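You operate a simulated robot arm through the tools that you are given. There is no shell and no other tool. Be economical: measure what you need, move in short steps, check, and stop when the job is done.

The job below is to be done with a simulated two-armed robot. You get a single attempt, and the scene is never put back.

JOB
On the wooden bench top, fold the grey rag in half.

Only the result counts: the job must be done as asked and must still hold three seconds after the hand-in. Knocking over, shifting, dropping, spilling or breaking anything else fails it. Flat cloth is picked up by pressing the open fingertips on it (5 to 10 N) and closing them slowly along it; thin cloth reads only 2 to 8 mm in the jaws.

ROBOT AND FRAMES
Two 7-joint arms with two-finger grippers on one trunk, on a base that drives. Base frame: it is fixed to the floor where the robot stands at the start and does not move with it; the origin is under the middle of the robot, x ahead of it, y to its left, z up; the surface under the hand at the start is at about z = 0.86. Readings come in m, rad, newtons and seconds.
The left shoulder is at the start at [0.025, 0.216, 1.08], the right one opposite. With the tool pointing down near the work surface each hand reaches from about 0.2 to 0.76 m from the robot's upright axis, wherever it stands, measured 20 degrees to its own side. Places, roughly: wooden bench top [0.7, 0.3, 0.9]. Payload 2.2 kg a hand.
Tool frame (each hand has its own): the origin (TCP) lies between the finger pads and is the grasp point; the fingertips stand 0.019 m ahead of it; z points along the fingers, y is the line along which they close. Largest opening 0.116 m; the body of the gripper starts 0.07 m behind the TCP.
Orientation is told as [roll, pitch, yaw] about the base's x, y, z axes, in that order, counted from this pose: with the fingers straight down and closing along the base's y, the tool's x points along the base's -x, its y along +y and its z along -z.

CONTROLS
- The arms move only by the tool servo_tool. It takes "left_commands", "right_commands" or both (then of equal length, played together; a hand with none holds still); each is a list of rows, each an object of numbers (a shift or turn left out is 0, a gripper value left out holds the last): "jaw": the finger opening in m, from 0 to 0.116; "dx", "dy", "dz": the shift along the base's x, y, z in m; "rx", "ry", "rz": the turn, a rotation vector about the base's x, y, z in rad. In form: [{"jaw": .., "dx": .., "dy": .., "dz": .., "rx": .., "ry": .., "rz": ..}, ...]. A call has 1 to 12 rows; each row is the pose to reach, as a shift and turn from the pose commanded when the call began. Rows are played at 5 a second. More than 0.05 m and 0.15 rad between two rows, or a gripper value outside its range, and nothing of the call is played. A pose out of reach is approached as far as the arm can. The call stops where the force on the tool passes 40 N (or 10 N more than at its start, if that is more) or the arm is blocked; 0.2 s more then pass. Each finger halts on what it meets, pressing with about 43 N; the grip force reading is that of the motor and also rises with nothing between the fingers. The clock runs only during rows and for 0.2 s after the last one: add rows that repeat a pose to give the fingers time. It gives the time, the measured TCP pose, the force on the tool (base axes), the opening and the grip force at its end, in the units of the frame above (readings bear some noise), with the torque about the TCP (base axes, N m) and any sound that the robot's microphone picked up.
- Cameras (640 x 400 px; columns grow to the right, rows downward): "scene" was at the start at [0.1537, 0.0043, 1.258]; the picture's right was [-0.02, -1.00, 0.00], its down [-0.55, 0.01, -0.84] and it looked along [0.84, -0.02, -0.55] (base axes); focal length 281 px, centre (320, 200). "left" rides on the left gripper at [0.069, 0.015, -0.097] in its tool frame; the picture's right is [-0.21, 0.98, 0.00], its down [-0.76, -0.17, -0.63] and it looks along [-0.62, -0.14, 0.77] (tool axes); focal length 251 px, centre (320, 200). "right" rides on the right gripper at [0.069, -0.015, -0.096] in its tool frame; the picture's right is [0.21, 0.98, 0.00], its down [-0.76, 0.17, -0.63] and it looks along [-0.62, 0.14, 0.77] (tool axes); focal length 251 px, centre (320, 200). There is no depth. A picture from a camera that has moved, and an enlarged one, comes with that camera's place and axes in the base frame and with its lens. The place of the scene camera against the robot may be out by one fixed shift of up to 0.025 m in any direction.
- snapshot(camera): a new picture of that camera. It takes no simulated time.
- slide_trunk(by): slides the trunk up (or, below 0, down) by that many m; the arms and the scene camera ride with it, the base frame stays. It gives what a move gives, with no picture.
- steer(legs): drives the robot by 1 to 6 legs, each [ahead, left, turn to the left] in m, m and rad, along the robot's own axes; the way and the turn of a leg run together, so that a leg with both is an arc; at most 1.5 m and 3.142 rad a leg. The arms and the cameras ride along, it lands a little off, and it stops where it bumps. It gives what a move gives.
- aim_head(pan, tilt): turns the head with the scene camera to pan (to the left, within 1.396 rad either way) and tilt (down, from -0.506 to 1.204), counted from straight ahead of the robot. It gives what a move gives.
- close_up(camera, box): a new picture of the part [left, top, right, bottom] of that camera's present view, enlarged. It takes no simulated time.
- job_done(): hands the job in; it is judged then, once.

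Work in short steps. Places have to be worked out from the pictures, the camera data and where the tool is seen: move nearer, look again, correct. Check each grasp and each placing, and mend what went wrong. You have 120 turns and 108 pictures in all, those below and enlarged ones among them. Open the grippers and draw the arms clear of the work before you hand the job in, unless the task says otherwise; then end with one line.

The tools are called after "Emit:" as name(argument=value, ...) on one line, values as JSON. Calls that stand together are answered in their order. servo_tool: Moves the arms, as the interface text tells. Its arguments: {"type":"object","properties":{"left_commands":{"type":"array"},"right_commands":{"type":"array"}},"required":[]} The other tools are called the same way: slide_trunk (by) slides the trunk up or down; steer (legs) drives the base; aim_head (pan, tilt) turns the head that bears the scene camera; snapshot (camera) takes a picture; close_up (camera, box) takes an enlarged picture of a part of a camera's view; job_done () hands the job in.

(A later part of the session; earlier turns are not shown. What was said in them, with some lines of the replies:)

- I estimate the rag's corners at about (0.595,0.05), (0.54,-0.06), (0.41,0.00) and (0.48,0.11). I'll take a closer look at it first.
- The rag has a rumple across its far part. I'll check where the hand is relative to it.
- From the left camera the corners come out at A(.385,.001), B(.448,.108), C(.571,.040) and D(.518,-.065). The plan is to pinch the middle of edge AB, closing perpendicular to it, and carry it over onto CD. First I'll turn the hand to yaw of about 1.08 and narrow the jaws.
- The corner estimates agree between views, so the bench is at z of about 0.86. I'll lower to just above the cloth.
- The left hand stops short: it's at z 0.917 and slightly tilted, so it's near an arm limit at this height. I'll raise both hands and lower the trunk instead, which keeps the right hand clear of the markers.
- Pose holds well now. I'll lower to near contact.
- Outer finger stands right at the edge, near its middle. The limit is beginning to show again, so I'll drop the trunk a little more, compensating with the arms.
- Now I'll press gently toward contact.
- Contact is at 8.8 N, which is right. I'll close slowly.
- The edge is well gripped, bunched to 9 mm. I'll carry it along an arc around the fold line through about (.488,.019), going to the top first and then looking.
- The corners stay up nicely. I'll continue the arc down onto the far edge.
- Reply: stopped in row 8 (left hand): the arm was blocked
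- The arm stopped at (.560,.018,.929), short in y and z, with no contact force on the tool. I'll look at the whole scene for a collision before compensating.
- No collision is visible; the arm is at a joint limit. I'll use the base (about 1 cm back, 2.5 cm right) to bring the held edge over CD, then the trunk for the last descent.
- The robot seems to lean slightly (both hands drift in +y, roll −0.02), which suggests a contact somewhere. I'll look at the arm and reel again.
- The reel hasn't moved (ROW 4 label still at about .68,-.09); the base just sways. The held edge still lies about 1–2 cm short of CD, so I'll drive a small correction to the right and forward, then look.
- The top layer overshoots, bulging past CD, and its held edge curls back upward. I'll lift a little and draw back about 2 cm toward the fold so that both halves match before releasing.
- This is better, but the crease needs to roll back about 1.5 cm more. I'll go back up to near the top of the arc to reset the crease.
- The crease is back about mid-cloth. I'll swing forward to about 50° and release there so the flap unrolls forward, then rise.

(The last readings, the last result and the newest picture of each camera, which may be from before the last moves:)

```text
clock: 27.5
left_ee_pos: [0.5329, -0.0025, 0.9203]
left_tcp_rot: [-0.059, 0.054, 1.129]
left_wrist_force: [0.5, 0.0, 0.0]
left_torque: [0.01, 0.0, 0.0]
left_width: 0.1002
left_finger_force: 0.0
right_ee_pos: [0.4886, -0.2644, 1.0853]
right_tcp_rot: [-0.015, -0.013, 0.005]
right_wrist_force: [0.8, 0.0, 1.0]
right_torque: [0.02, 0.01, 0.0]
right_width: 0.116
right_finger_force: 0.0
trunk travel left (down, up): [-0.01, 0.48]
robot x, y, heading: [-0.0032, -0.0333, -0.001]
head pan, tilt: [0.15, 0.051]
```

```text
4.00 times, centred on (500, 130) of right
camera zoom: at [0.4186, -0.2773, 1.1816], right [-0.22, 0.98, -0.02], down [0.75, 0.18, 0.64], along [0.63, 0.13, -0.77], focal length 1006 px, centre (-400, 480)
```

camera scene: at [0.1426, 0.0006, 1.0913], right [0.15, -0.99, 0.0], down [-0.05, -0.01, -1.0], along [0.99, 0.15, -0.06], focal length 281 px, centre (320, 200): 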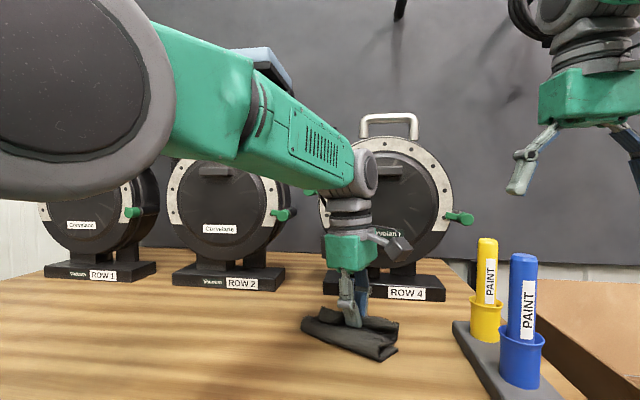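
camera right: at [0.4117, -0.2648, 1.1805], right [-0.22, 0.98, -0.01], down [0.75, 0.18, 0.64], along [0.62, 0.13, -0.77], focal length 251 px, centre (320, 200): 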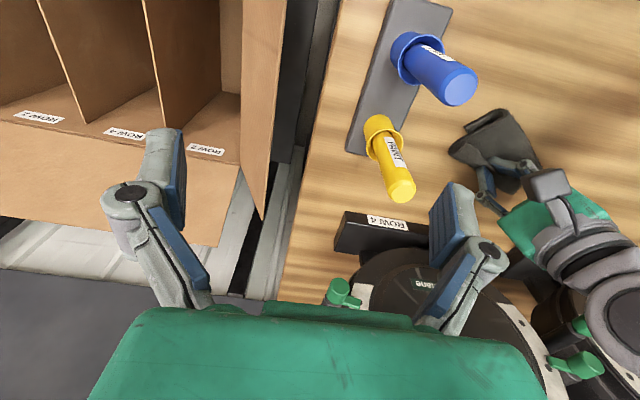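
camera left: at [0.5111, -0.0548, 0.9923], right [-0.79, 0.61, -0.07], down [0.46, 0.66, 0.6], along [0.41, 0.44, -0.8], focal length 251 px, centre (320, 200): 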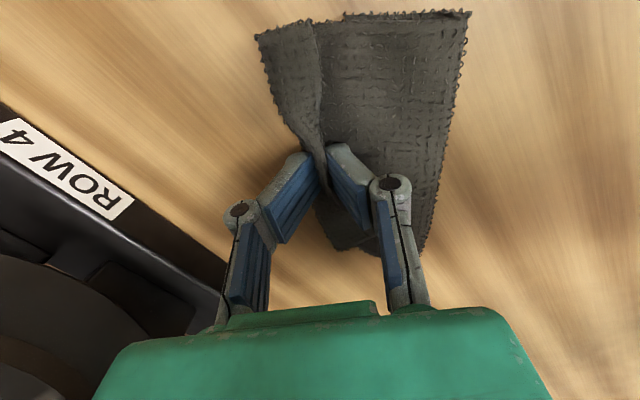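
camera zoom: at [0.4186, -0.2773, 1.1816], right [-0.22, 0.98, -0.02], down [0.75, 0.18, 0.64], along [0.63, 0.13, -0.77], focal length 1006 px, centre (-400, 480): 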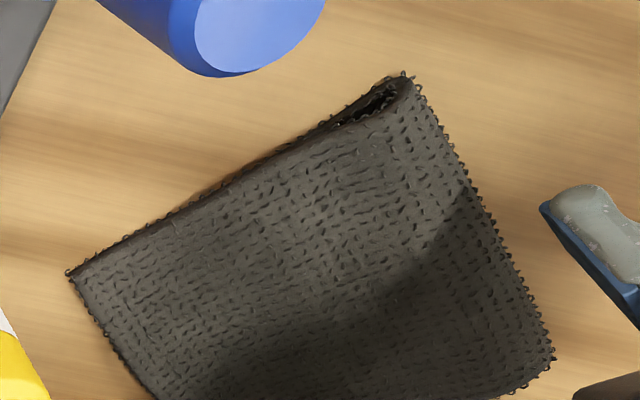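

The flap fell flat forward, but the top overhangs the bottom by about 4–5 cm, so the crease is too far forward. I'll raise the hand and measure everything.

Emit:
servo_tool(left_commands=[{"dz": 0.03}, {"dz": 0.06, "dx": -0.02}, {"dz": 0.08, "dx": -0.05}, {"dz": 0.08, "dx": -0.08}, {"dz": 0.08, "dx": -0.1}])

Emit:
aim_head(pan=0.0, tilt=0.5)

Emit:
snapshot(camera="left")

Emit:
snapshot(camera="scene")

Emit:
close_up(camera="right", box=[400, 60, 640, 210])

```text
clock: 28.7
left_ee_pos: [0.4343, -0.0041, 1.0017]
left_tcp_rot: [-0.06, 0.054, 1.125]
left_wrist_force: [0.1, 0.1, -0.1]
left_torque: [-0.02, 0.01, -0.03]
left_width: 0.1001
left_finger_force: 0.1
right_ee_pos: [0.4871, -0.2647, 1.0858]
right_tcp_rot: [-0.012, -0.012, 0.005]
right_wrist_force: [-0.3, 0.1, -0.6]
right_torque: [-0.02, -0.01, 0.01]
right_width: 0.1161
right_finger_force: 0.0
trunk travel left (down, up): [-0.01, 0.48]
robot x, y, heading: [0.0015, -0.037, -0.0]
head pan, tilt: [0.15, 0.051]
```

```text
clock: 29.6
left_ee_pos: [0.4353, -0.0029, 1.0005]
left_tcp_rot: [-0.061, 0.052, 1.126]
left_wrist_force: [0.0, 1.1, 0.3]
left_torque: [-0.01, -0.01, 0.01]
left_width: 0.1001
left_finger_force: 0.1
right_ee_pos: [0.4872, -0.2648, 1.0854]
right_tcp_rot: [-0.013, -0.013, 0.005]
right_wrist_force: [0.2, 0.2, 0.7]
right_torque: [0.01, -0.02, -0.01]
right_width: 0.1159
right_finger_force: 0.1
trunk travel left (down, up): [-0.01, 0.48]
robot x, y, heading: [-0.0002, -0.0343, 0.001]
head pan, tilt: [0.0, 0.499]
```

```text
72 pictures are left
camera left: at [0.3906, -0.0516, 1.099], right [-0.79, 0.61, -0.07], down [0.46, 0.66, 0.6], along [0.41, 0.44, -0.8], focal length 251 px, centre (320, 200)
```

left: 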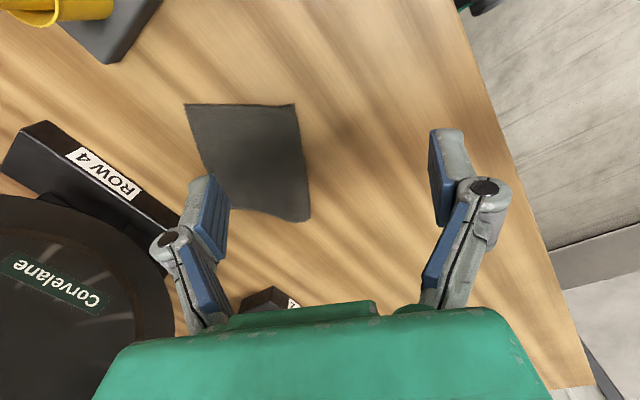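

```text
71 pictures are left
camera scene: at [0.1524, -0.0303, 1.0501], right [0.0, -1.0, 0.0], down [-0.48, 0.0, -0.88], along [0.88, 0.0, -0.48], focal length 281 px, centre (320, 200)
```

scene: 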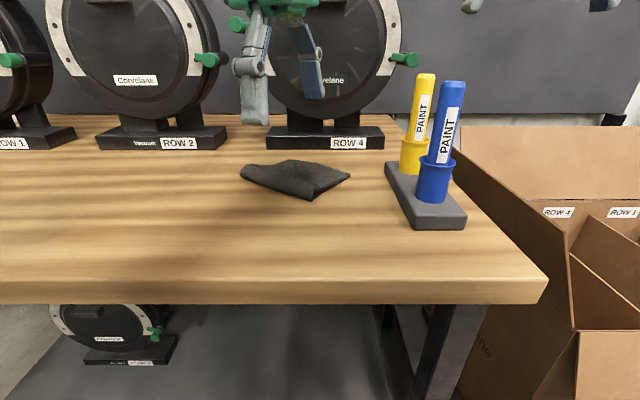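

```text
2.67 times, centred on (520, 135) of right
camera zoom: at [0.4185, -0.2774, 1.1815], right [-0.22, 0.98, -0.02], down [0.75, 0.18, 0.64], along [0.63, 0.13, -0.77], focal length 670 px, centre (-213, 373)
```

zoom: 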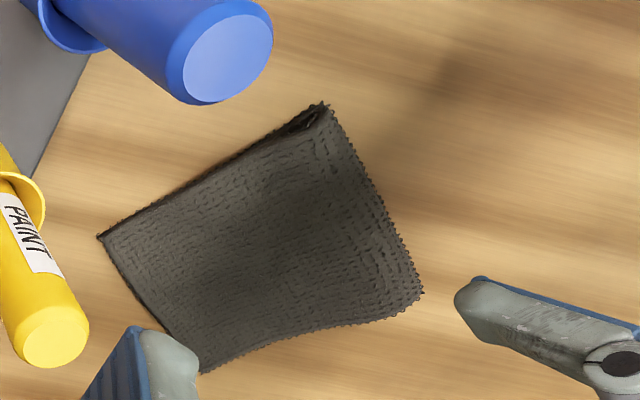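

The top layer overhangs the bottom by about 4 cm, with AB now running (.546,-.085) to (.608,.025). I need to regrasp that edge and roll the crease back 2 cm. To relieve the arm limit, I'll drive a bit forward and right, raising the right hand and levelling the left tool.

Emit:
servo_tool(left_commands=[{"dz": 0.02, "rx": 0.03, "ry": -0.027, "rz": -0.02}, {"dz": 0.03, "rx": 0.06, "ry": -0.054, "rz": -0.045, "jaw": 0.06}, {"dz": 0.03, "rx": 0.06, "ry": -0.054, "rz": -0.045, "jaw": 0.04}], right_commands=[{"dz": 0.03, "dx": -0.03}, {"dz": 0.06, "dx": -0.07}, {"dz": 0.08, "dx": -0.1}])

Emit:
steer(legs=[[0.05, -0.02, 0]])

```text
clock: 30.4
left_ee_pos: [0.4351, -0.0061, 1.0306]
left_tcp_rot: [-0.081, -0.029, 1.078]
left_wrist_force: [-0.3, -0.1, -0.2]
left_torque: [0.01, 0.0, -0.01]
left_width: 0.0398
left_finger_force: 0.0
right_ee_pos: [0.3868, -0.2663, 1.1652]
right_tcp_rot: [-0.012, -0.013, 0.003]
right_wrist_force: [-0.7, -0.6, -0.3]
right_torque: [0.03, 0.0, 0.02]
right_width: 0.1159
right_finger_force: 0.0
trunk travel left (down, up): [-0.01, 0.48]
robot x, y, heading: [-0.0001, -0.0361, -0.0]
head pan, tilt: [0.0, 0.499]
```

```text
clock: 31.3
left_ee_pos: [0.487, -0.009, 1.0298]
left_tcp_rot: [-0.083, -0.012, 1.082]
left_wrist_force: [0.3, 1.0, -0.4]
left_torque: [-0.06, 0.03, 0.01]
left_width: 0.0401
left_finger_force: 0.0
right_ee_pos: [0.4394, -0.2669, 1.166]
right_tcp_rot: [-0.024, -0.007, 0.005]
right_wrist_force: [0.1, 1.2, -0.3]
right_torque: [-0.1, 0.1, -0.01]
right_width: 0.1159
right_finger_force: 0.1
trunk travel left (down, up): [-0.01, 0.48]
robot x, y, heading: [0.0493, -0.0542, 0.002]
head pan, tilt: [0.0, 0.499]
```

Correcting the levelling and moving over the AB edge middle, target (.566,-.024).

Emit:
servo_tool(left_commands=[{"dx": 0.03, "dy": -0.005, "rx": 0.015, "ry": 0.04}, {"dx": 0.06, "dy": -0.01, "rx": 0.03, "ry": 0.079, "dz": -0.01}, {"dx": 0.079, "dy": -0.015, "rx": 0.03, "ry": 0.079, "dz": -0.04}, {"dx": 0.079, "dy": -0.015, "rx": 0.03, "ry": 0.079, "dz": -0.08}, {"dx": 0.079, "dy": -0.015, "rx": 0.03, "ry": 0.079, "dz": -0.1}, {"dx": 0.079, "dy": -0.015, "rx": 0.03, "ry": 0.079, "dz": -0.1}])

Emit:
snapshot(camera="left")

Emit:
snapshot(camera="scene")

```text
clock: 32.7
left_ee_pos: [0.566, -0.0259, 0.9354]
left_tcp_rot: [-0.008, 0.009, 1.092]
left_wrist_force: [-0.5, 0.1, -0.1]
left_torque: [0.07, 0.01, 0.0]
left_width: 0.0399
left_finger_force: 0.0
right_ee_pos: [0.4357, -0.2775, 1.1657]
right_tcp_rot: [-0.016, -0.015, 0.004]
right_wrist_force: [0.7, -0.9, -0.4]
right_torque: [-0.01, 0.0, 0.02]
right_width: 0.1159
right_finger_force: 0.0
trunk travel left (down, up): [-0.01, 0.48]
robot x, y, heading: [0.0446, -0.0486, 0.0]
head pan, tilt: [0.0, 0.499]
```

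```text
69 pictures are left
camera left: at [0.5224, -0.0784, 1.0314], right [-0.77, 0.64, -0.01], down [0.49, 0.6, 0.63], along [0.41, 0.48, -0.78], focal length 251 px, centre (320, 200)
```

left: 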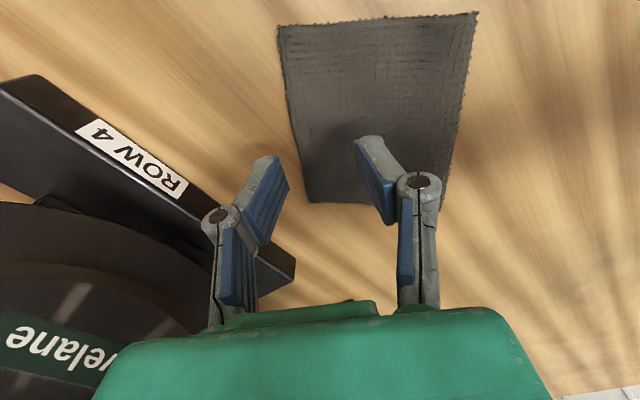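

```text
68 pictures are left
camera scene: at [0.2022, -0.0536, 1.05], right [0.0, -1.0, -0.01], down [-0.48, 0.01, -0.88], along [0.88, 0.0, -0.48], focal length 281 px, centre (320, 200)
```

scene: 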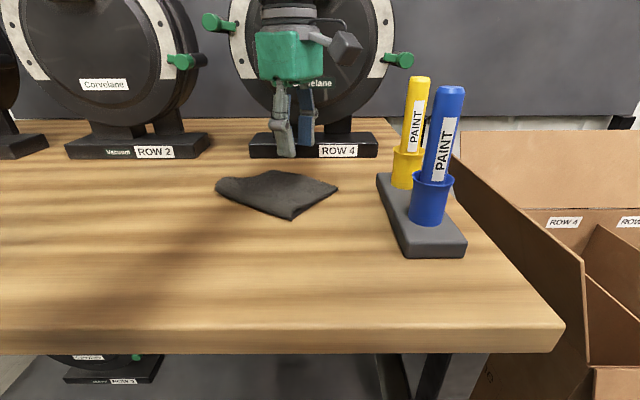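

The reach is good now. AB's middle is at about (.585,-.031), so I'll shift 1 cm further out and descend to near contact.

Emit:
servo_tool(left_commands=[{"dx": 0.009, "dy": 0.0, "dz": -0.015}, {"dx": 0.009, "dz": -0.03}, {"dx": 0.009, "dz": -0.042}, {"dx": 0.009, "dz": -0.042}])

Emit:
snapshot(camera="left")

```text
clock: 33.7
left_ee_pos: [0.5748, -0.0168, 0.9087]
left_tcp_rot: [-0.039, 0.017, 1.097]
left_wrist_force: [0.3, -0.3, 0.3]
left_torque: [0.0, -0.06, 0.01]
left_width: 0.04
left_finger_force: 0.0
right_ee_pos: [0.4358, -0.2705, 1.1671]
right_tcp_rot: [-0.022, -0.014, 0.006]
right_wrist_force: [-0.6, 0.7, -0.4]
right_torque: [-0.02, -0.01, 0.0]
right_width: 0.116
right_finger_force: 0.0
trunk travel left (down, up): [-0.01, 0.48]
robot x, y, heading: [0.049, -0.0548, -0.001]
head pan, tilt: [0.0, 0.499]
```

```text
67 pictures are left
camera left: at [0.5295, -0.0676, 1.0052], right [-0.77, 0.63, -0.04], down [0.48, 0.62, 0.62], along [0.42, 0.46, -0.78], focal length 251 px, centre (320, 200)
```

left: 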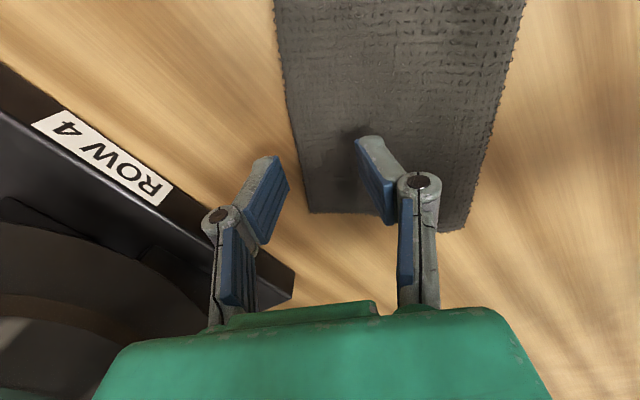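

The limit shows again at z .909. I'll lift, pull the arm in 7 cm and drive forward 7 cm so that the arm works closer to the body.

Emit:
servo_tool(left_commands=[{"dz": 0.04}, {"dz": 0.06, "dx": -0.03}, {"dz": 0.06, "dx": -0.06, "dy": -0.01}, {"dz": 0.05, "dx": -0.07, "dy": -0.01}], right_commands=[{"dx": -0.02}, {"dx": -0.04}, {"dx": -0.05, "dz": 0.03}, {"dx": -0.05, "dz": 0.03}])

Emit:
steer(legs=[[0.07, 0.0, 0]])

```text
clock: 34.7
left_ee_pos: [0.5042, -0.0324, 0.9443]
left_tcp_rot: [-0.009, 0.011, 1.089]
left_wrist_force: [-0.4, -0.4, 0.0]
left_torque: [-0.04, 0.03, -0.03]
left_width: 0.0399
left_finger_force: 0.1
right_ee_pos: [0.3959, -0.2703, 1.1668]
right_tcp_rot: [-0.02, -0.011, 0.005]
right_wrist_force: [0.7, 0.0, -0.3]
right_torque: [0.01, 0.01, -0.02]
right_width: 0.1158
right_finger_force: 0.2
right hand out of reach, approached as far as the arm can: row 3, 4
trunk travel left (down, up): [-0.01, 0.48]
robot x, y, heading: [0.0499, -0.0497, -0.003]
head pan, tilt: [0.0, 0.499]
```

```text
clock: 35.8
left_ee_pos: [0.5549, -0.0461, 0.9545]
left_tcp_rot: [-0.024, 0.021, 1.06]
left_wrist_force: [-0.6, 3.3, 1.3]
left_torque: [-0.27, 0.0, -0.02]
left_width: 0.04
left_finger_force: 0.1
right_ee_pos: [0.4399, -0.2811, 1.1689]
right_tcp_rot: [-0.021, -0.014, -0.023]
right_wrist_force: [1.2, 1.8, 1.8]
right_torque: [-0.21, 0.09, -0.01]
right_width: 0.1159
right_finger_force: 0.1
trunk travel left (down, up): [-0.01, 0.48]
robot x, y, heading: [0.0984, -0.0554, -0.027]
head pan, tilt: [0.0, 0.499]
```

The drive came up short and rotated slightly, so it may have touched the bench. I'll back off 1 cm and straighten, then look.

Emit:
steer(legs=[[-0.012, 0.0, 0.026]])

Emit:
snapshot(camera="scene")

Emit:
snapshot(camera="left")

```text
clock: 36.5
left_ee_pos: [0.5425, -0.0361, 0.9525]
left_tcp_rot: [-0.025, 0.023, 1.087]
left_wrist_force: [-0.4, 0.4, 0.7]
left_torque: [-0.05, -0.03, 0.0]
left_width: 0.04
left_finger_force: 0.0
right_ee_pos: [0.4339, -0.2759, 1.1656]
right_tcp_rot: [-0.018, -0.015, 0.0]
right_wrist_force: [-1.0, 1.4, 0.1]
right_torque: [-0.02, -0.01, 0.01]
right_width: 0.1158
right_finger_force: 0.1
trunk travel left (down, up): [-0.01, 0.48]
robot x, y, heading: [0.0912, -0.0511, 0.0]
head pan, tilt: [0.0, 0.499]
```

```text
66 pictures are left
camera scene: at [0.2384, -0.0419, 1.0524], right [0.0, -1.0, 0.01], down [-0.48, 0.0, -0.88], along [0.88, -0.01, -0.48], focal length 281 px, centre (320, 200)
```

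scene: 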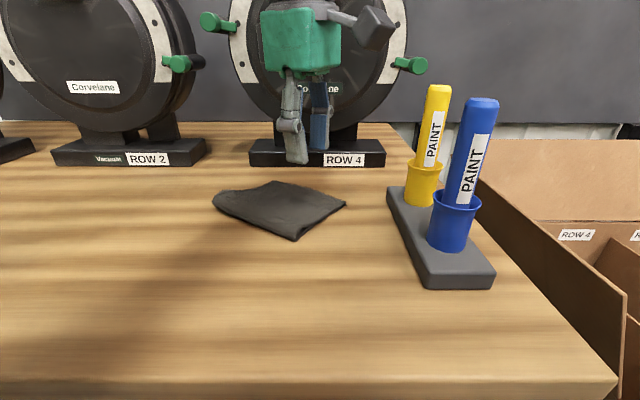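

```text
65 pictures are left
camera left: at [0.4975, -0.0863, 1.0499], right [-0.77, 0.64, -0.03], down [0.49, 0.61, 0.62], along [0.42, 0.46, -0.78], focal length 251 px, centre (320, 200)
```

left: 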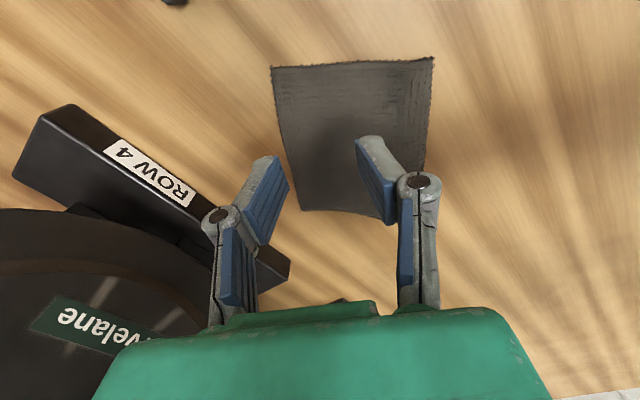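

Everything's still in place. I'll go to the edge again and descend.

Emit:
servo_tool(left_commands=[{"dx": 0.015, "dy": 0.005, "dz": -0.01, "rx": 0.015, "ry": 0.006}, {"dx": 0.033, "dy": 0.008, "dz": -0.03, "rx": 0.03, "ry": 0.01}, {"dx": 0.033, "dy": 0.008, "dz": -0.05, "rx": 0.03, "ry": 0.01}, {"dx": 0.033, "dy": 0.008, "dz": -0.064, "rx": 0.03, "ry": 0.01}, {"dx": 0.033, "dy": 0.008, "dz": -0.064, "rx": 0.03, "ry": 0.01}])

Emit:
snapshot(camera="left")

```text
clock: 37.7
left_ee_pos: [0.5778, -0.0266, 0.9047]
left_tcp_rot: [-0.029, 0.022, 1.099]
left_wrist_force: [-0.3, 1.6, 0.4]
left_torque: [-0.02, 0.01, -0.03]
left_width: 0.0402
left_finger_force: 0.1
right_ee_pos: [0.4331, -0.2838, 1.1653]
right_tcp_rot: [-0.011, -0.014, 0.002]
right_wrist_force: [0.1, -0.4, 0.7]
right_torque: [0.02, -0.01, -0.02]
right_width: 0.1163
right_finger_force: 0.1
trunk travel left (down, up): [-0.01, 0.48]
robot x, y, heading: [0.0844, -0.051, -0.006]
head pan, tilt: [0.0, 0.499]
```

```text
64 pictures are left
camera left: at [0.5327, -0.0774, 1.0022], right [-0.77, 0.63, -0.03], down [0.48, 0.62, 0.62], along [0.41, 0.46, -0.78], focal length 251 px, centre (320, 200)
```

left: 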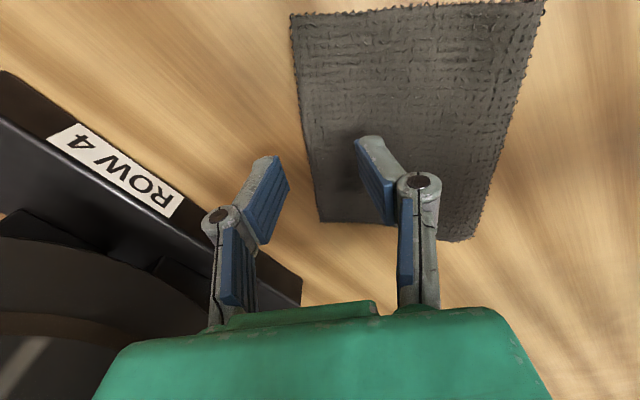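

Still about 2 cm short. AB's true perpendicular corresponds to a smaller yaw anyway, so I'll reduce yaw by 0.25, which may ease the wrist, and press down.

Emit:
servo_tool(left_commands=[{"rz": -0.12}, {"rz": -0.25}, {"rz": -0.25}, {"rz": -0.25}])

```text
clock: 38.7
left_ee_pos: [0.5778, -0.0307, 0.8936]
left_tcp_rot: [-0.01, 0.001, 0.841]
left_wrist_force: [0.1, 0.2, 0.9]
left_torque: [-0.04, 0.0, -0.02]
left_width: 0.0401
left_finger_force: 0.1
right_ee_pos: [0.4329, -0.2821, 1.1656]
right_tcp_rot: [-0.015, -0.014, 0.003]
right_wrist_force: [-0.4, 0.7, 0.6]
right_torque: [0.02, 0.0, 0.05]
right_width: 0.1161
right_finger_force: 0.0
trunk travel left (down, up): [-0.01, 0.48]
robot x, y, heading: [0.0868, -0.0527, -0.003]
head pan, tilt: [0.0, 0.499]
```

That helped. I'll check the alignment.

Emit:
snapshot(camera="left")

Emit:
close_up(camera="scene", box=[200, 120, 360, 220])

```text
63 pictures are left
camera left: at [0.5207, -0.0706, 0.9885], right [-0.58, 0.81, -0.01], down [0.63, 0.46, 0.63], along [0.52, 0.36, -0.77], focal length 251 px, centre (320, 200)
```

left: 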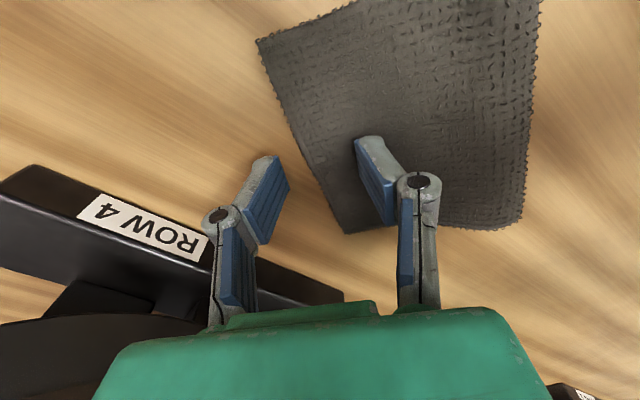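

```text
4.00 times, centred on (280, 170) of scene
camera zoom: at [0.239, -0.0453, 1.0523], right [-0.01, -1.0, 0.0], down [-0.48, 0.0, -0.88], along [0.88, -0.01, -0.48], focal length 1125 px, centre (480, 320)
```

zoom: 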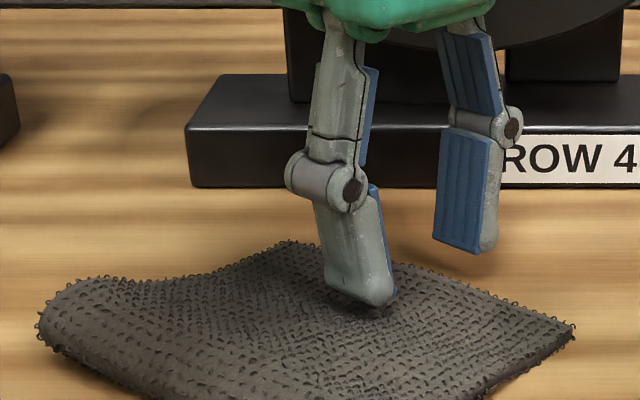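

The hand is centred on the edge but inset only about 6 mm. I'll shift inward 6 mm and press.

Emit:
servo_tool(left_commands=[{"dx": -0.006, "dy": 0.004}, {"dx": -0.006, "dy": 0.004, "dz": -0.007}, {"dx": -0.006, "dy": 0.004, "dz": -0.012}, {"dx": -0.006, "dy": 0.004, "dz": -0.012}])

```text
clock: 39.7
left_ee_pos: [0.5709, -0.0269, 0.8808]
left_tcp_rot: [-0.009, 0.003, 0.839]
left_wrist_force: [-0.9, 2.4, 8.9]
left_torque: [0.19, 0.16, -0.01]
left_width: 0.0454
left_finger_force: 1.4
right_ee_pos: [0.4324, -0.2825, 1.1656]
right_tcp_rot: [-0.015, -0.014, 0.001]
right_wrist_force: [0.4, 0.2, 0.1]
right_torque: [0.02, 0.01, -0.01]
right_width: 0.1159
right_finger_force: 0.2
trunk travel left (down, up): [-0.01, 0.48]
robot x, y, heading: [0.0873, -0.0526, -0.005]
head pan, tilt: [0.0, 0.499]
```

8.9 N contact. Closing slowly.

Emit:
servo_tool(left_commands=[{"jaw": 0.04}, {"jaw": 0.036}, {"jaw": 0.031}, {"jaw": 0.026}, {"jaw": 0.022}, {"jaw": 0.018}, {"jaw": 0.014}, {"jaw": 0.01}, {"jaw": 0.006}, {"jaw": 0.002}, {"jaw": 0.0}, {"jaw": 0.0}])

Emit:
snapshot(camera="left")

Emit:
close_up(camera="scene", box=[200, 120, 360, 220])

```text
clock: 42.3
left_ee_pos: [0.5702, -0.0274, 0.8795]
left_tcp_rot: [-0.006, 0.006, 0.842]
left_wrist_force: [0.1, -0.9, 5.5]
left_torque: [0.04, 0.0, -0.01]
left_width: 0.0092
left_finger_force: 33.6
right_ee_pos: [0.4322, -0.2832, 1.1649]
right_tcp_rot: [-0.012, -0.013, 0.002]
right_wrist_force: [-0.1, 0.0, -0.6]
right_torque: [0.0, 0.01, 0.02]
right_width: 0.1161
right_finger_force: 0.0
trunk travel left (down, up): [-0.01, 0.48]
robot x, y, heading: [0.0884, -0.0538, -0.003]
head pan, tilt: [0.0, 0.499]
```

```text
61 pictures are left
camera left: at [0.5146, -0.067, 0.9754], right [-0.58, 0.81, -0.01], down [0.63, 0.46, 0.63], along [0.51, 0.36, -0.78], focal length 251 px, centre (320, 200)
```

left: 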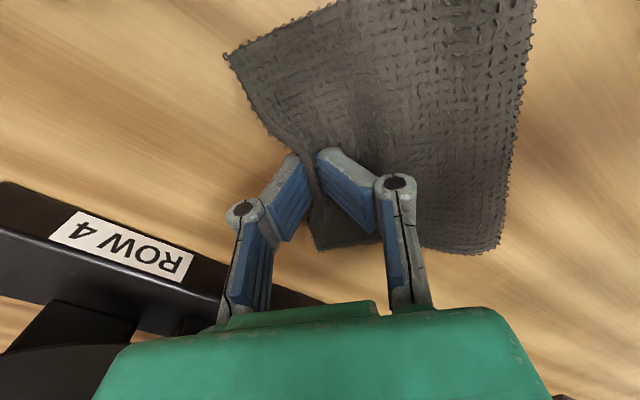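

```text
4.00 times, centred on (280, 170) of scene
camera zoom: at [0.2384, -0.0453, 1.0523], right [-0.01, -1.0, 0.0], down [-0.48, 0.0, -0.88], along [0.88, -0.01, -0.48], focal length 1125 px, centre (480, 320)
```

zoom: 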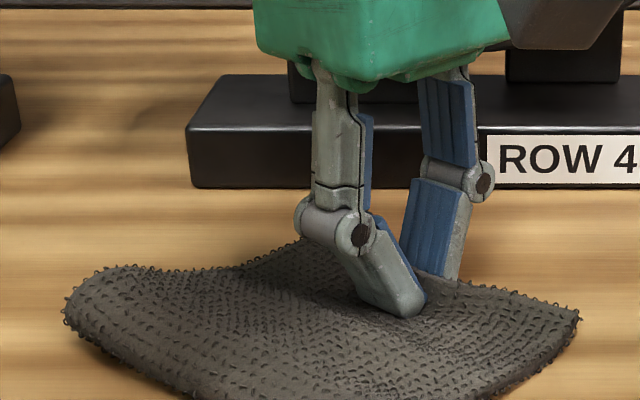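

The edge is gripped. I'll bring it back up and over to near vertical above the desired crease line, then look.

Emit:
servo_tool(left_commands=[{"dx": -0.002, "dy": 0.001, "dz": 0.015}, {"dx": -0.008, "dy": 0.005, "dz": 0.028}, {"dx": -0.02, "dy": 0.012, "dz": 0.042}, {"dx": -0.035, "dy": 0.021, "dz": 0.054}, {"dx": -0.052, "dy": 0.031, "dz": 0.062}, {"dx": -0.07, "dy": 0.042, "dz": 0.067}, {"dx": -0.085, "dy": 0.051, "dz": 0.068}, {"dx": -0.097, "dy": 0.058, "dz": 0.068}, {"dx": -0.097, "dy": 0.058, "dz": 0.068}])

Emit:
snapshot(camera="scene")

Emit:
snapshot(camera="left")

Emit:
snapshot(camera="right")

```text
clock: 44.3
left_ee_pos: [0.4737, 0.0295, 0.9448]
left_tcp_rot: [0.001, -0.005, 0.835]
left_wrist_force: [0.7, -0.8, 0.2]
left_torque: [0.0, 0.01, 0.01]
left_width: 0.0091
left_finger_force: 33.7
right_ee_pos: [0.4335, -0.2825, 1.1647]
right_tcp_rot: [-0.01, -0.014, 0.003]
right_wrist_force: [-0.6, -0.1, 0.3]
right_torque: [0.01, -0.01, -0.01]
right_width: 0.1161
right_finger_force: 0.0
trunk travel left (down, up): [-0.01, 0.48]
robot x, y, heading: [0.0872, -0.0504, -0.007]
head pan, tilt: [0.0, 0.499]
```

```text
59 pictures are left
camera scene: at [0.2388, -0.0445, 1.0522], right [-0.01, -1.0, 0.0], down [-0.48, 0.0, -0.88], along [0.88, -0.01, -0.48], focal length 281 px, centre (320, 200)
```

scene: 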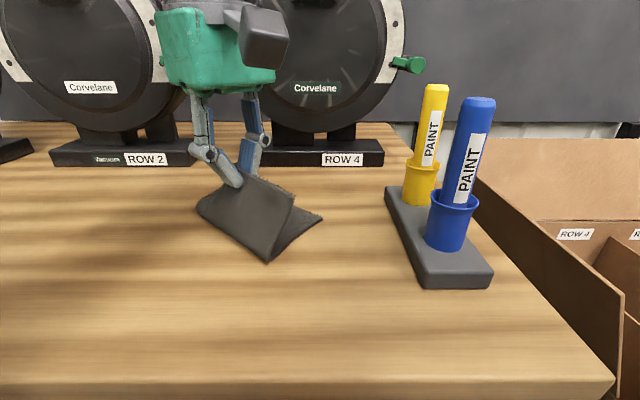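

```text
58 pictures are left
camera left: at [0.4166, -0.0121, 1.0406], right [-0.58, 0.81, 0.0], down [0.63, 0.45, 0.64], along [0.52, 0.37, -0.77], focal length 251 px, centre (320, 200)
```

left: 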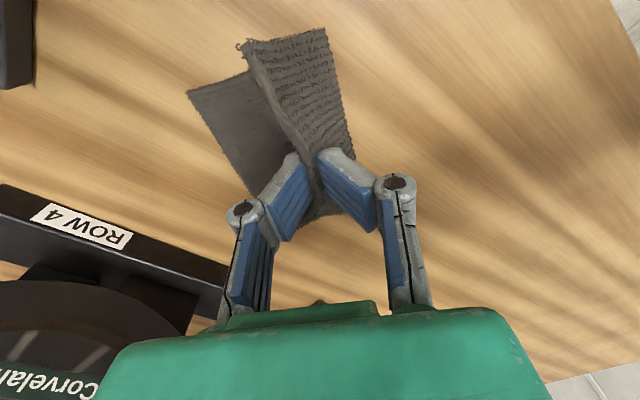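

```text
57 pictures are left
camera right: at [0.3635, -0.297, 1.2611], right [-0.22, 0.98, -0.02], down [0.75, 0.18, 0.64], along [0.63, 0.13, -0.77], focal length 251 px, centre (320, 200)
```

right: 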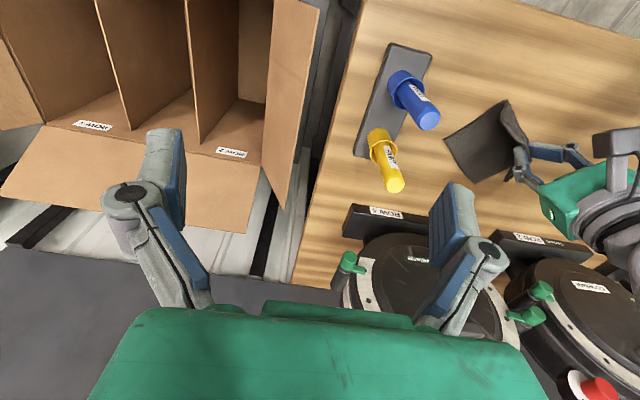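

The crease is now about 2 cm too far back (bottom about .10, top about .06). Moving forward should draw it about right, so I'll swing to (.508,.011,.925) and release there.

Emit:
servo_tool(left_commands=[{"dx": 0.008, "dy": -0.004, "dz": 0.004}, {"dx": 0.016, "dy": -0.009, "dz": 0.0}, {"dx": 0.026, "dy": -0.014, "dz": -0.008}, {"dx": 0.034, "dy": -0.018, "dz": -0.018}, {"dx": 0.034, "dy": -0.018, "dz": -0.018}])

Emit:
snapshot(camera="scene")

Emit:
snapshot(camera="left")

```text
clock: 45.5
left_ee_pos: [0.5058, 0.0111, 0.9269]
left_tcp_rot: [0.001, -0.003, 0.836]
left_wrist_force: [0.4, -0.1, 0.0]
left_torque: [0.05, 0.01, 0.01]
left_width: 0.0092
left_finger_force: 33.8
right_ee_pos: [0.4338, -0.2818, 1.1648]
right_tcp_rot: [-0.015, -0.013, 0.0]
right_wrist_force: [-0.3, -0.6, 0.5]
right_torque: [-0.02, -0.03, 0.02]
right_width: 0.1161
right_finger_force: 0.0
trunk travel left (down, up): [-0.01, 0.48]
robot x, y, heading: [0.087, -0.0528, -0.005]
head pan, tilt: [0.0, 0.499]
```

```text
56 pictures are left
camera scene: at [0.2386, -0.0449, 1.0523], right [-0.01, -1.0, 0.0], down [-0.48, 0.0, -0.88], along [0.88, -0.01, -0.48], focal length 281 px, centre (320, 200)
```

scene: 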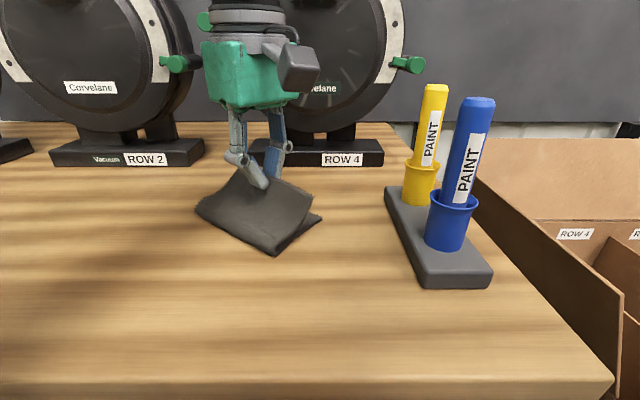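

```text
55 pictures are left
camera left: at [0.45, -0.0304, 1.0224], right [-0.58, 0.81, 0.0], down [0.63, 0.45, 0.64], along [0.52, 0.37, -0.77], focal length 251 px, centre (320, 200)
```

left: 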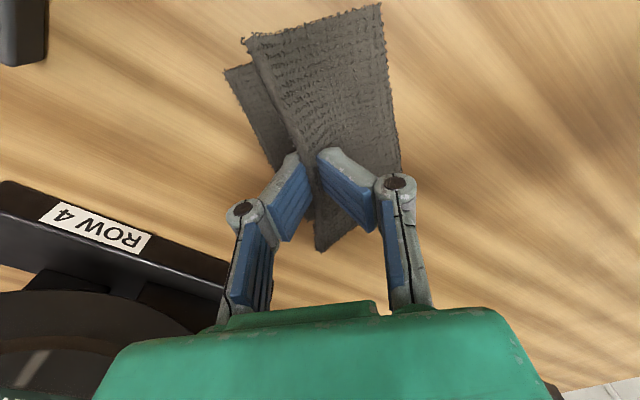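

The crease now gives bottom about .09 and top about .07. I'll go a bit further forward (about 1 cm) and release.

Emit:
servo_tool(left_commands=[{"dx": 0.005, "dy": -0.003, "dz": -0.002}, {"dx": 0.01, "dy": -0.006, "dz": -0.006}, {"dx": 0.012, "dy": -0.007, "dz": -0.008, "jaw": 0.06}, {"dx": 0.012, "dy": -0.007, "dz": -0.008, "jaw": 0.1}, {"dx": 0.012, "dy": -0.007, "dz": -0.008, "jaw": 0.1}, {"dx": 0.012, "dy": -0.007, "dz": -0.008, "jaw": 0.1}])

Emit:
snapshot(camera="left")

Emit:
close_up(camera="scene", box=[180, 160, 340, 260])

Emit:
close_up(camera="right", box=[420, 80, 580, 180])

```text
clock: 46.9
left_ee_pos: [0.519, 0.0034, 0.9183]
left_tcp_rot: [-0.001, -0.004, 0.836]
left_wrist_force: [-0.4, -0.7, 0.1]
left_torque: [-0.01, -0.03, -0.03]
left_width: 0.0998
left_finger_force: 0.2
right_ee_pos: [0.4335, -0.2828, 1.165]
right_tcp_rot: [-0.012, -0.015, 0.002]
right_wrist_force: [-0.3, 0.5, 0.1]
right_torque: [0.01, 0.01, 0.02]
right_width: 0.1158
right_finger_force: 0.1
trunk travel left (down, up): [-0.01, 0.48]
robot x, y, heading: [0.0862, -0.0487, -0.003]
head pan, tilt: [0.0, 0.499]
```

```text
54 pictures are left
camera left: at [0.4624, -0.0372, 1.014], right [-0.58, 0.81, 0.0], down [0.63, 0.45, 0.63], along [0.52, 0.37, -0.77], focal length 251 px, centre (320, 200)
```

left: 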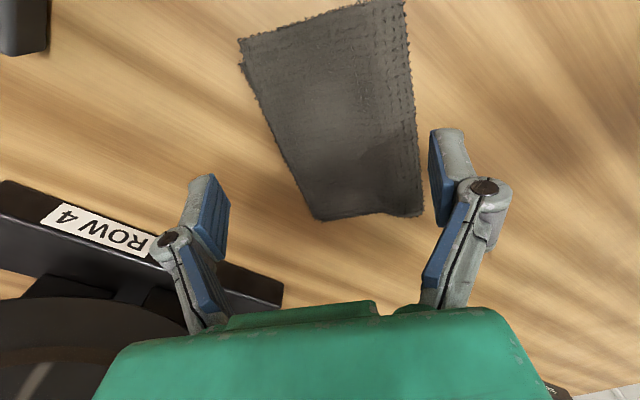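

```text
4.00 times, centred on (260, 210) of scene
camera zoom: at [0.2388, -0.0449, 1.0522], right [-0.01, -1.0, 0.0], down [-0.48, 0.0, -0.88], along [0.88, -0.01, -0.48], focal length 1125 px, centre (560, 160)
```

zoom: 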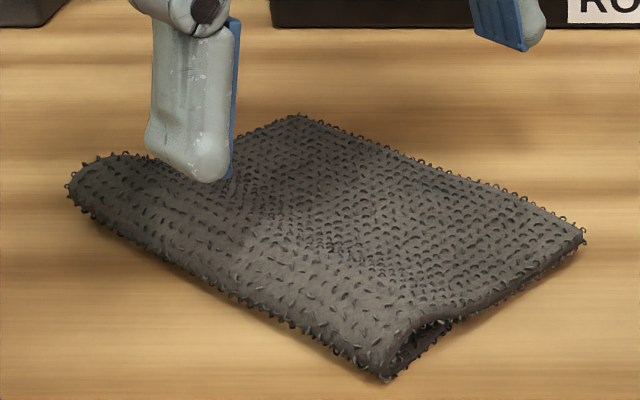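

```text
4.00 times, centred on (500, 130) of right
camera zoom: at [0.3632, -0.2966, 1.2613], right [-0.22, 0.98, -0.02], down [0.75, 0.18, 0.64], along [0.63, 0.13, -0.77], focal length 1006 px, centre (-400, 480)
```

zoom: 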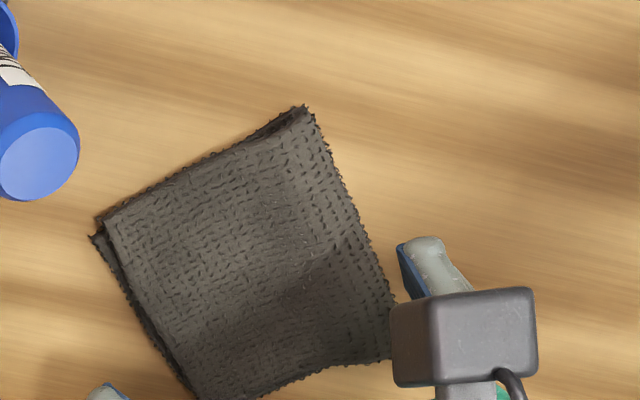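

The edges now match to within about 5 mm. I'll withdraw the hand upward and back, then verify.

Emit:
servo_tool(left_commands=[{"dz": 0.03}, {"dz": 0.06}, {"dz": 0.1}, {"dz": 0.12, "dy": 0.04}, {"dz": 0.12, "dy": 0.08}, {"dz": 0.12, "dy": 0.12}, {"dz": 0.12, "dy": 0.16}, {"dz": 0.12, "dy": 0.16}])

Emit:
close_up(camera="scene", box=[180, 160, 340, 260])

Emit:
close_up(camera="right", box=[420, 80, 580, 180])

Emit:
snapshot(camera="scene")

```text
clock: 48.7
left_ee_pos: [0.5196, 0.1636, 1.0379]
left_tcp_rot: [0.002, -0.005, 0.837]
left_wrist_force: [0.2, -0.1, 0.1]
left_torque: [-0.01, 0.0, -0.01]
left_width: 0.1002
left_finger_force: 0.1
right_ee_pos: [0.4329, -0.2829, 1.1649]
right_tcp_rot: [-0.013, -0.015, 0.002]
right_wrist_force: [-0.6, 0.0, 0.4]
right_torque: [0.03, -0.05, -0.01]
right_width: 0.1157
right_finger_force: 0.1
trunk travel left (down, up): [-0.01, 0.48]
robot x, y, heading: [0.0864, -0.0519, -0.007]
head pan, tilt: [0.0, 0.499]
```

```text
4.00 times, centred on (260, 210) of scene
camera zoom: at [0.2389, -0.0437, 1.0521], right [0.0, -1.0, 0.0], down [-0.48, 0.0, -0.88], along [0.88, -0.01, -0.48], focal length 1125 px, centre (560, 160)
```

zoom: 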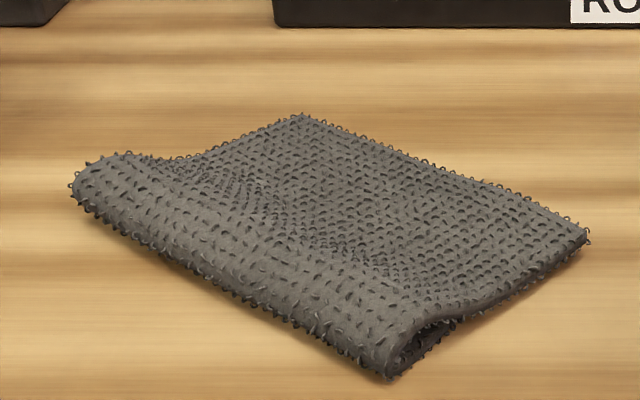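

```text
4.00 times, centred on (500, 130) of right
camera zoom: at [0.3634, -0.2976, 1.261], right [-0.22, 0.98, -0.01], down [0.75, 0.18, 0.64], along [0.63, 0.13, -0.77], focal length 1006 px, centre (-400, 480)
```

zoom: 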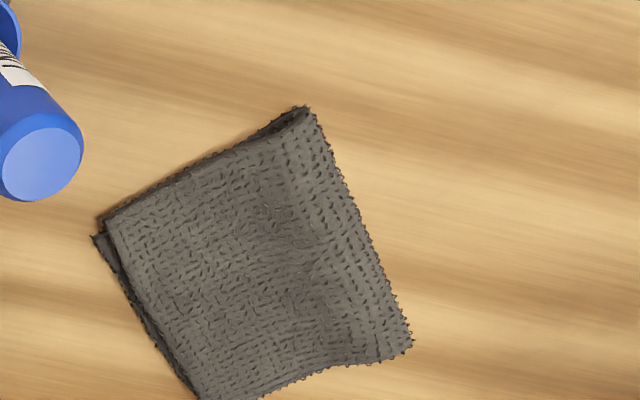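

```text
49 pictures are left
camera scene: at [0.2389, -0.0437, 1.0521], right [0.0, -1.0, 0.0], down [-0.48, 0.0, -0.88], along [0.88, -0.01, -0.48], focal length 281 px, centre (320, 200)
```

scene: 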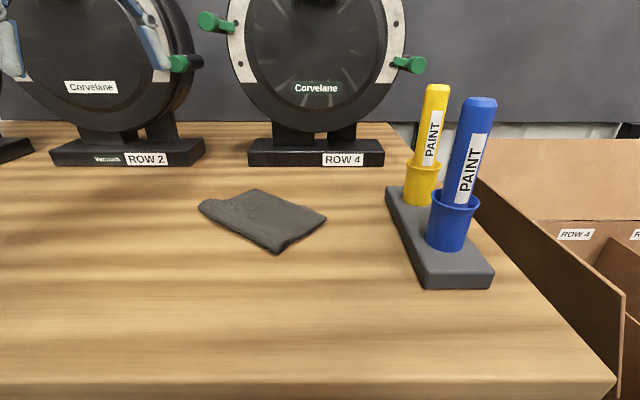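

The rag is folded in half with its edges aligned, everything else looks undisturbed, and both arms are clear with grippers open. I'm handing in the job.

Emit:
job_done()

```text
The job is handed in.
```

The grey rag is folded in half on the wooden bench top, with its edges matching to within about 5 mm, and nothing else appears to have been disturbed.
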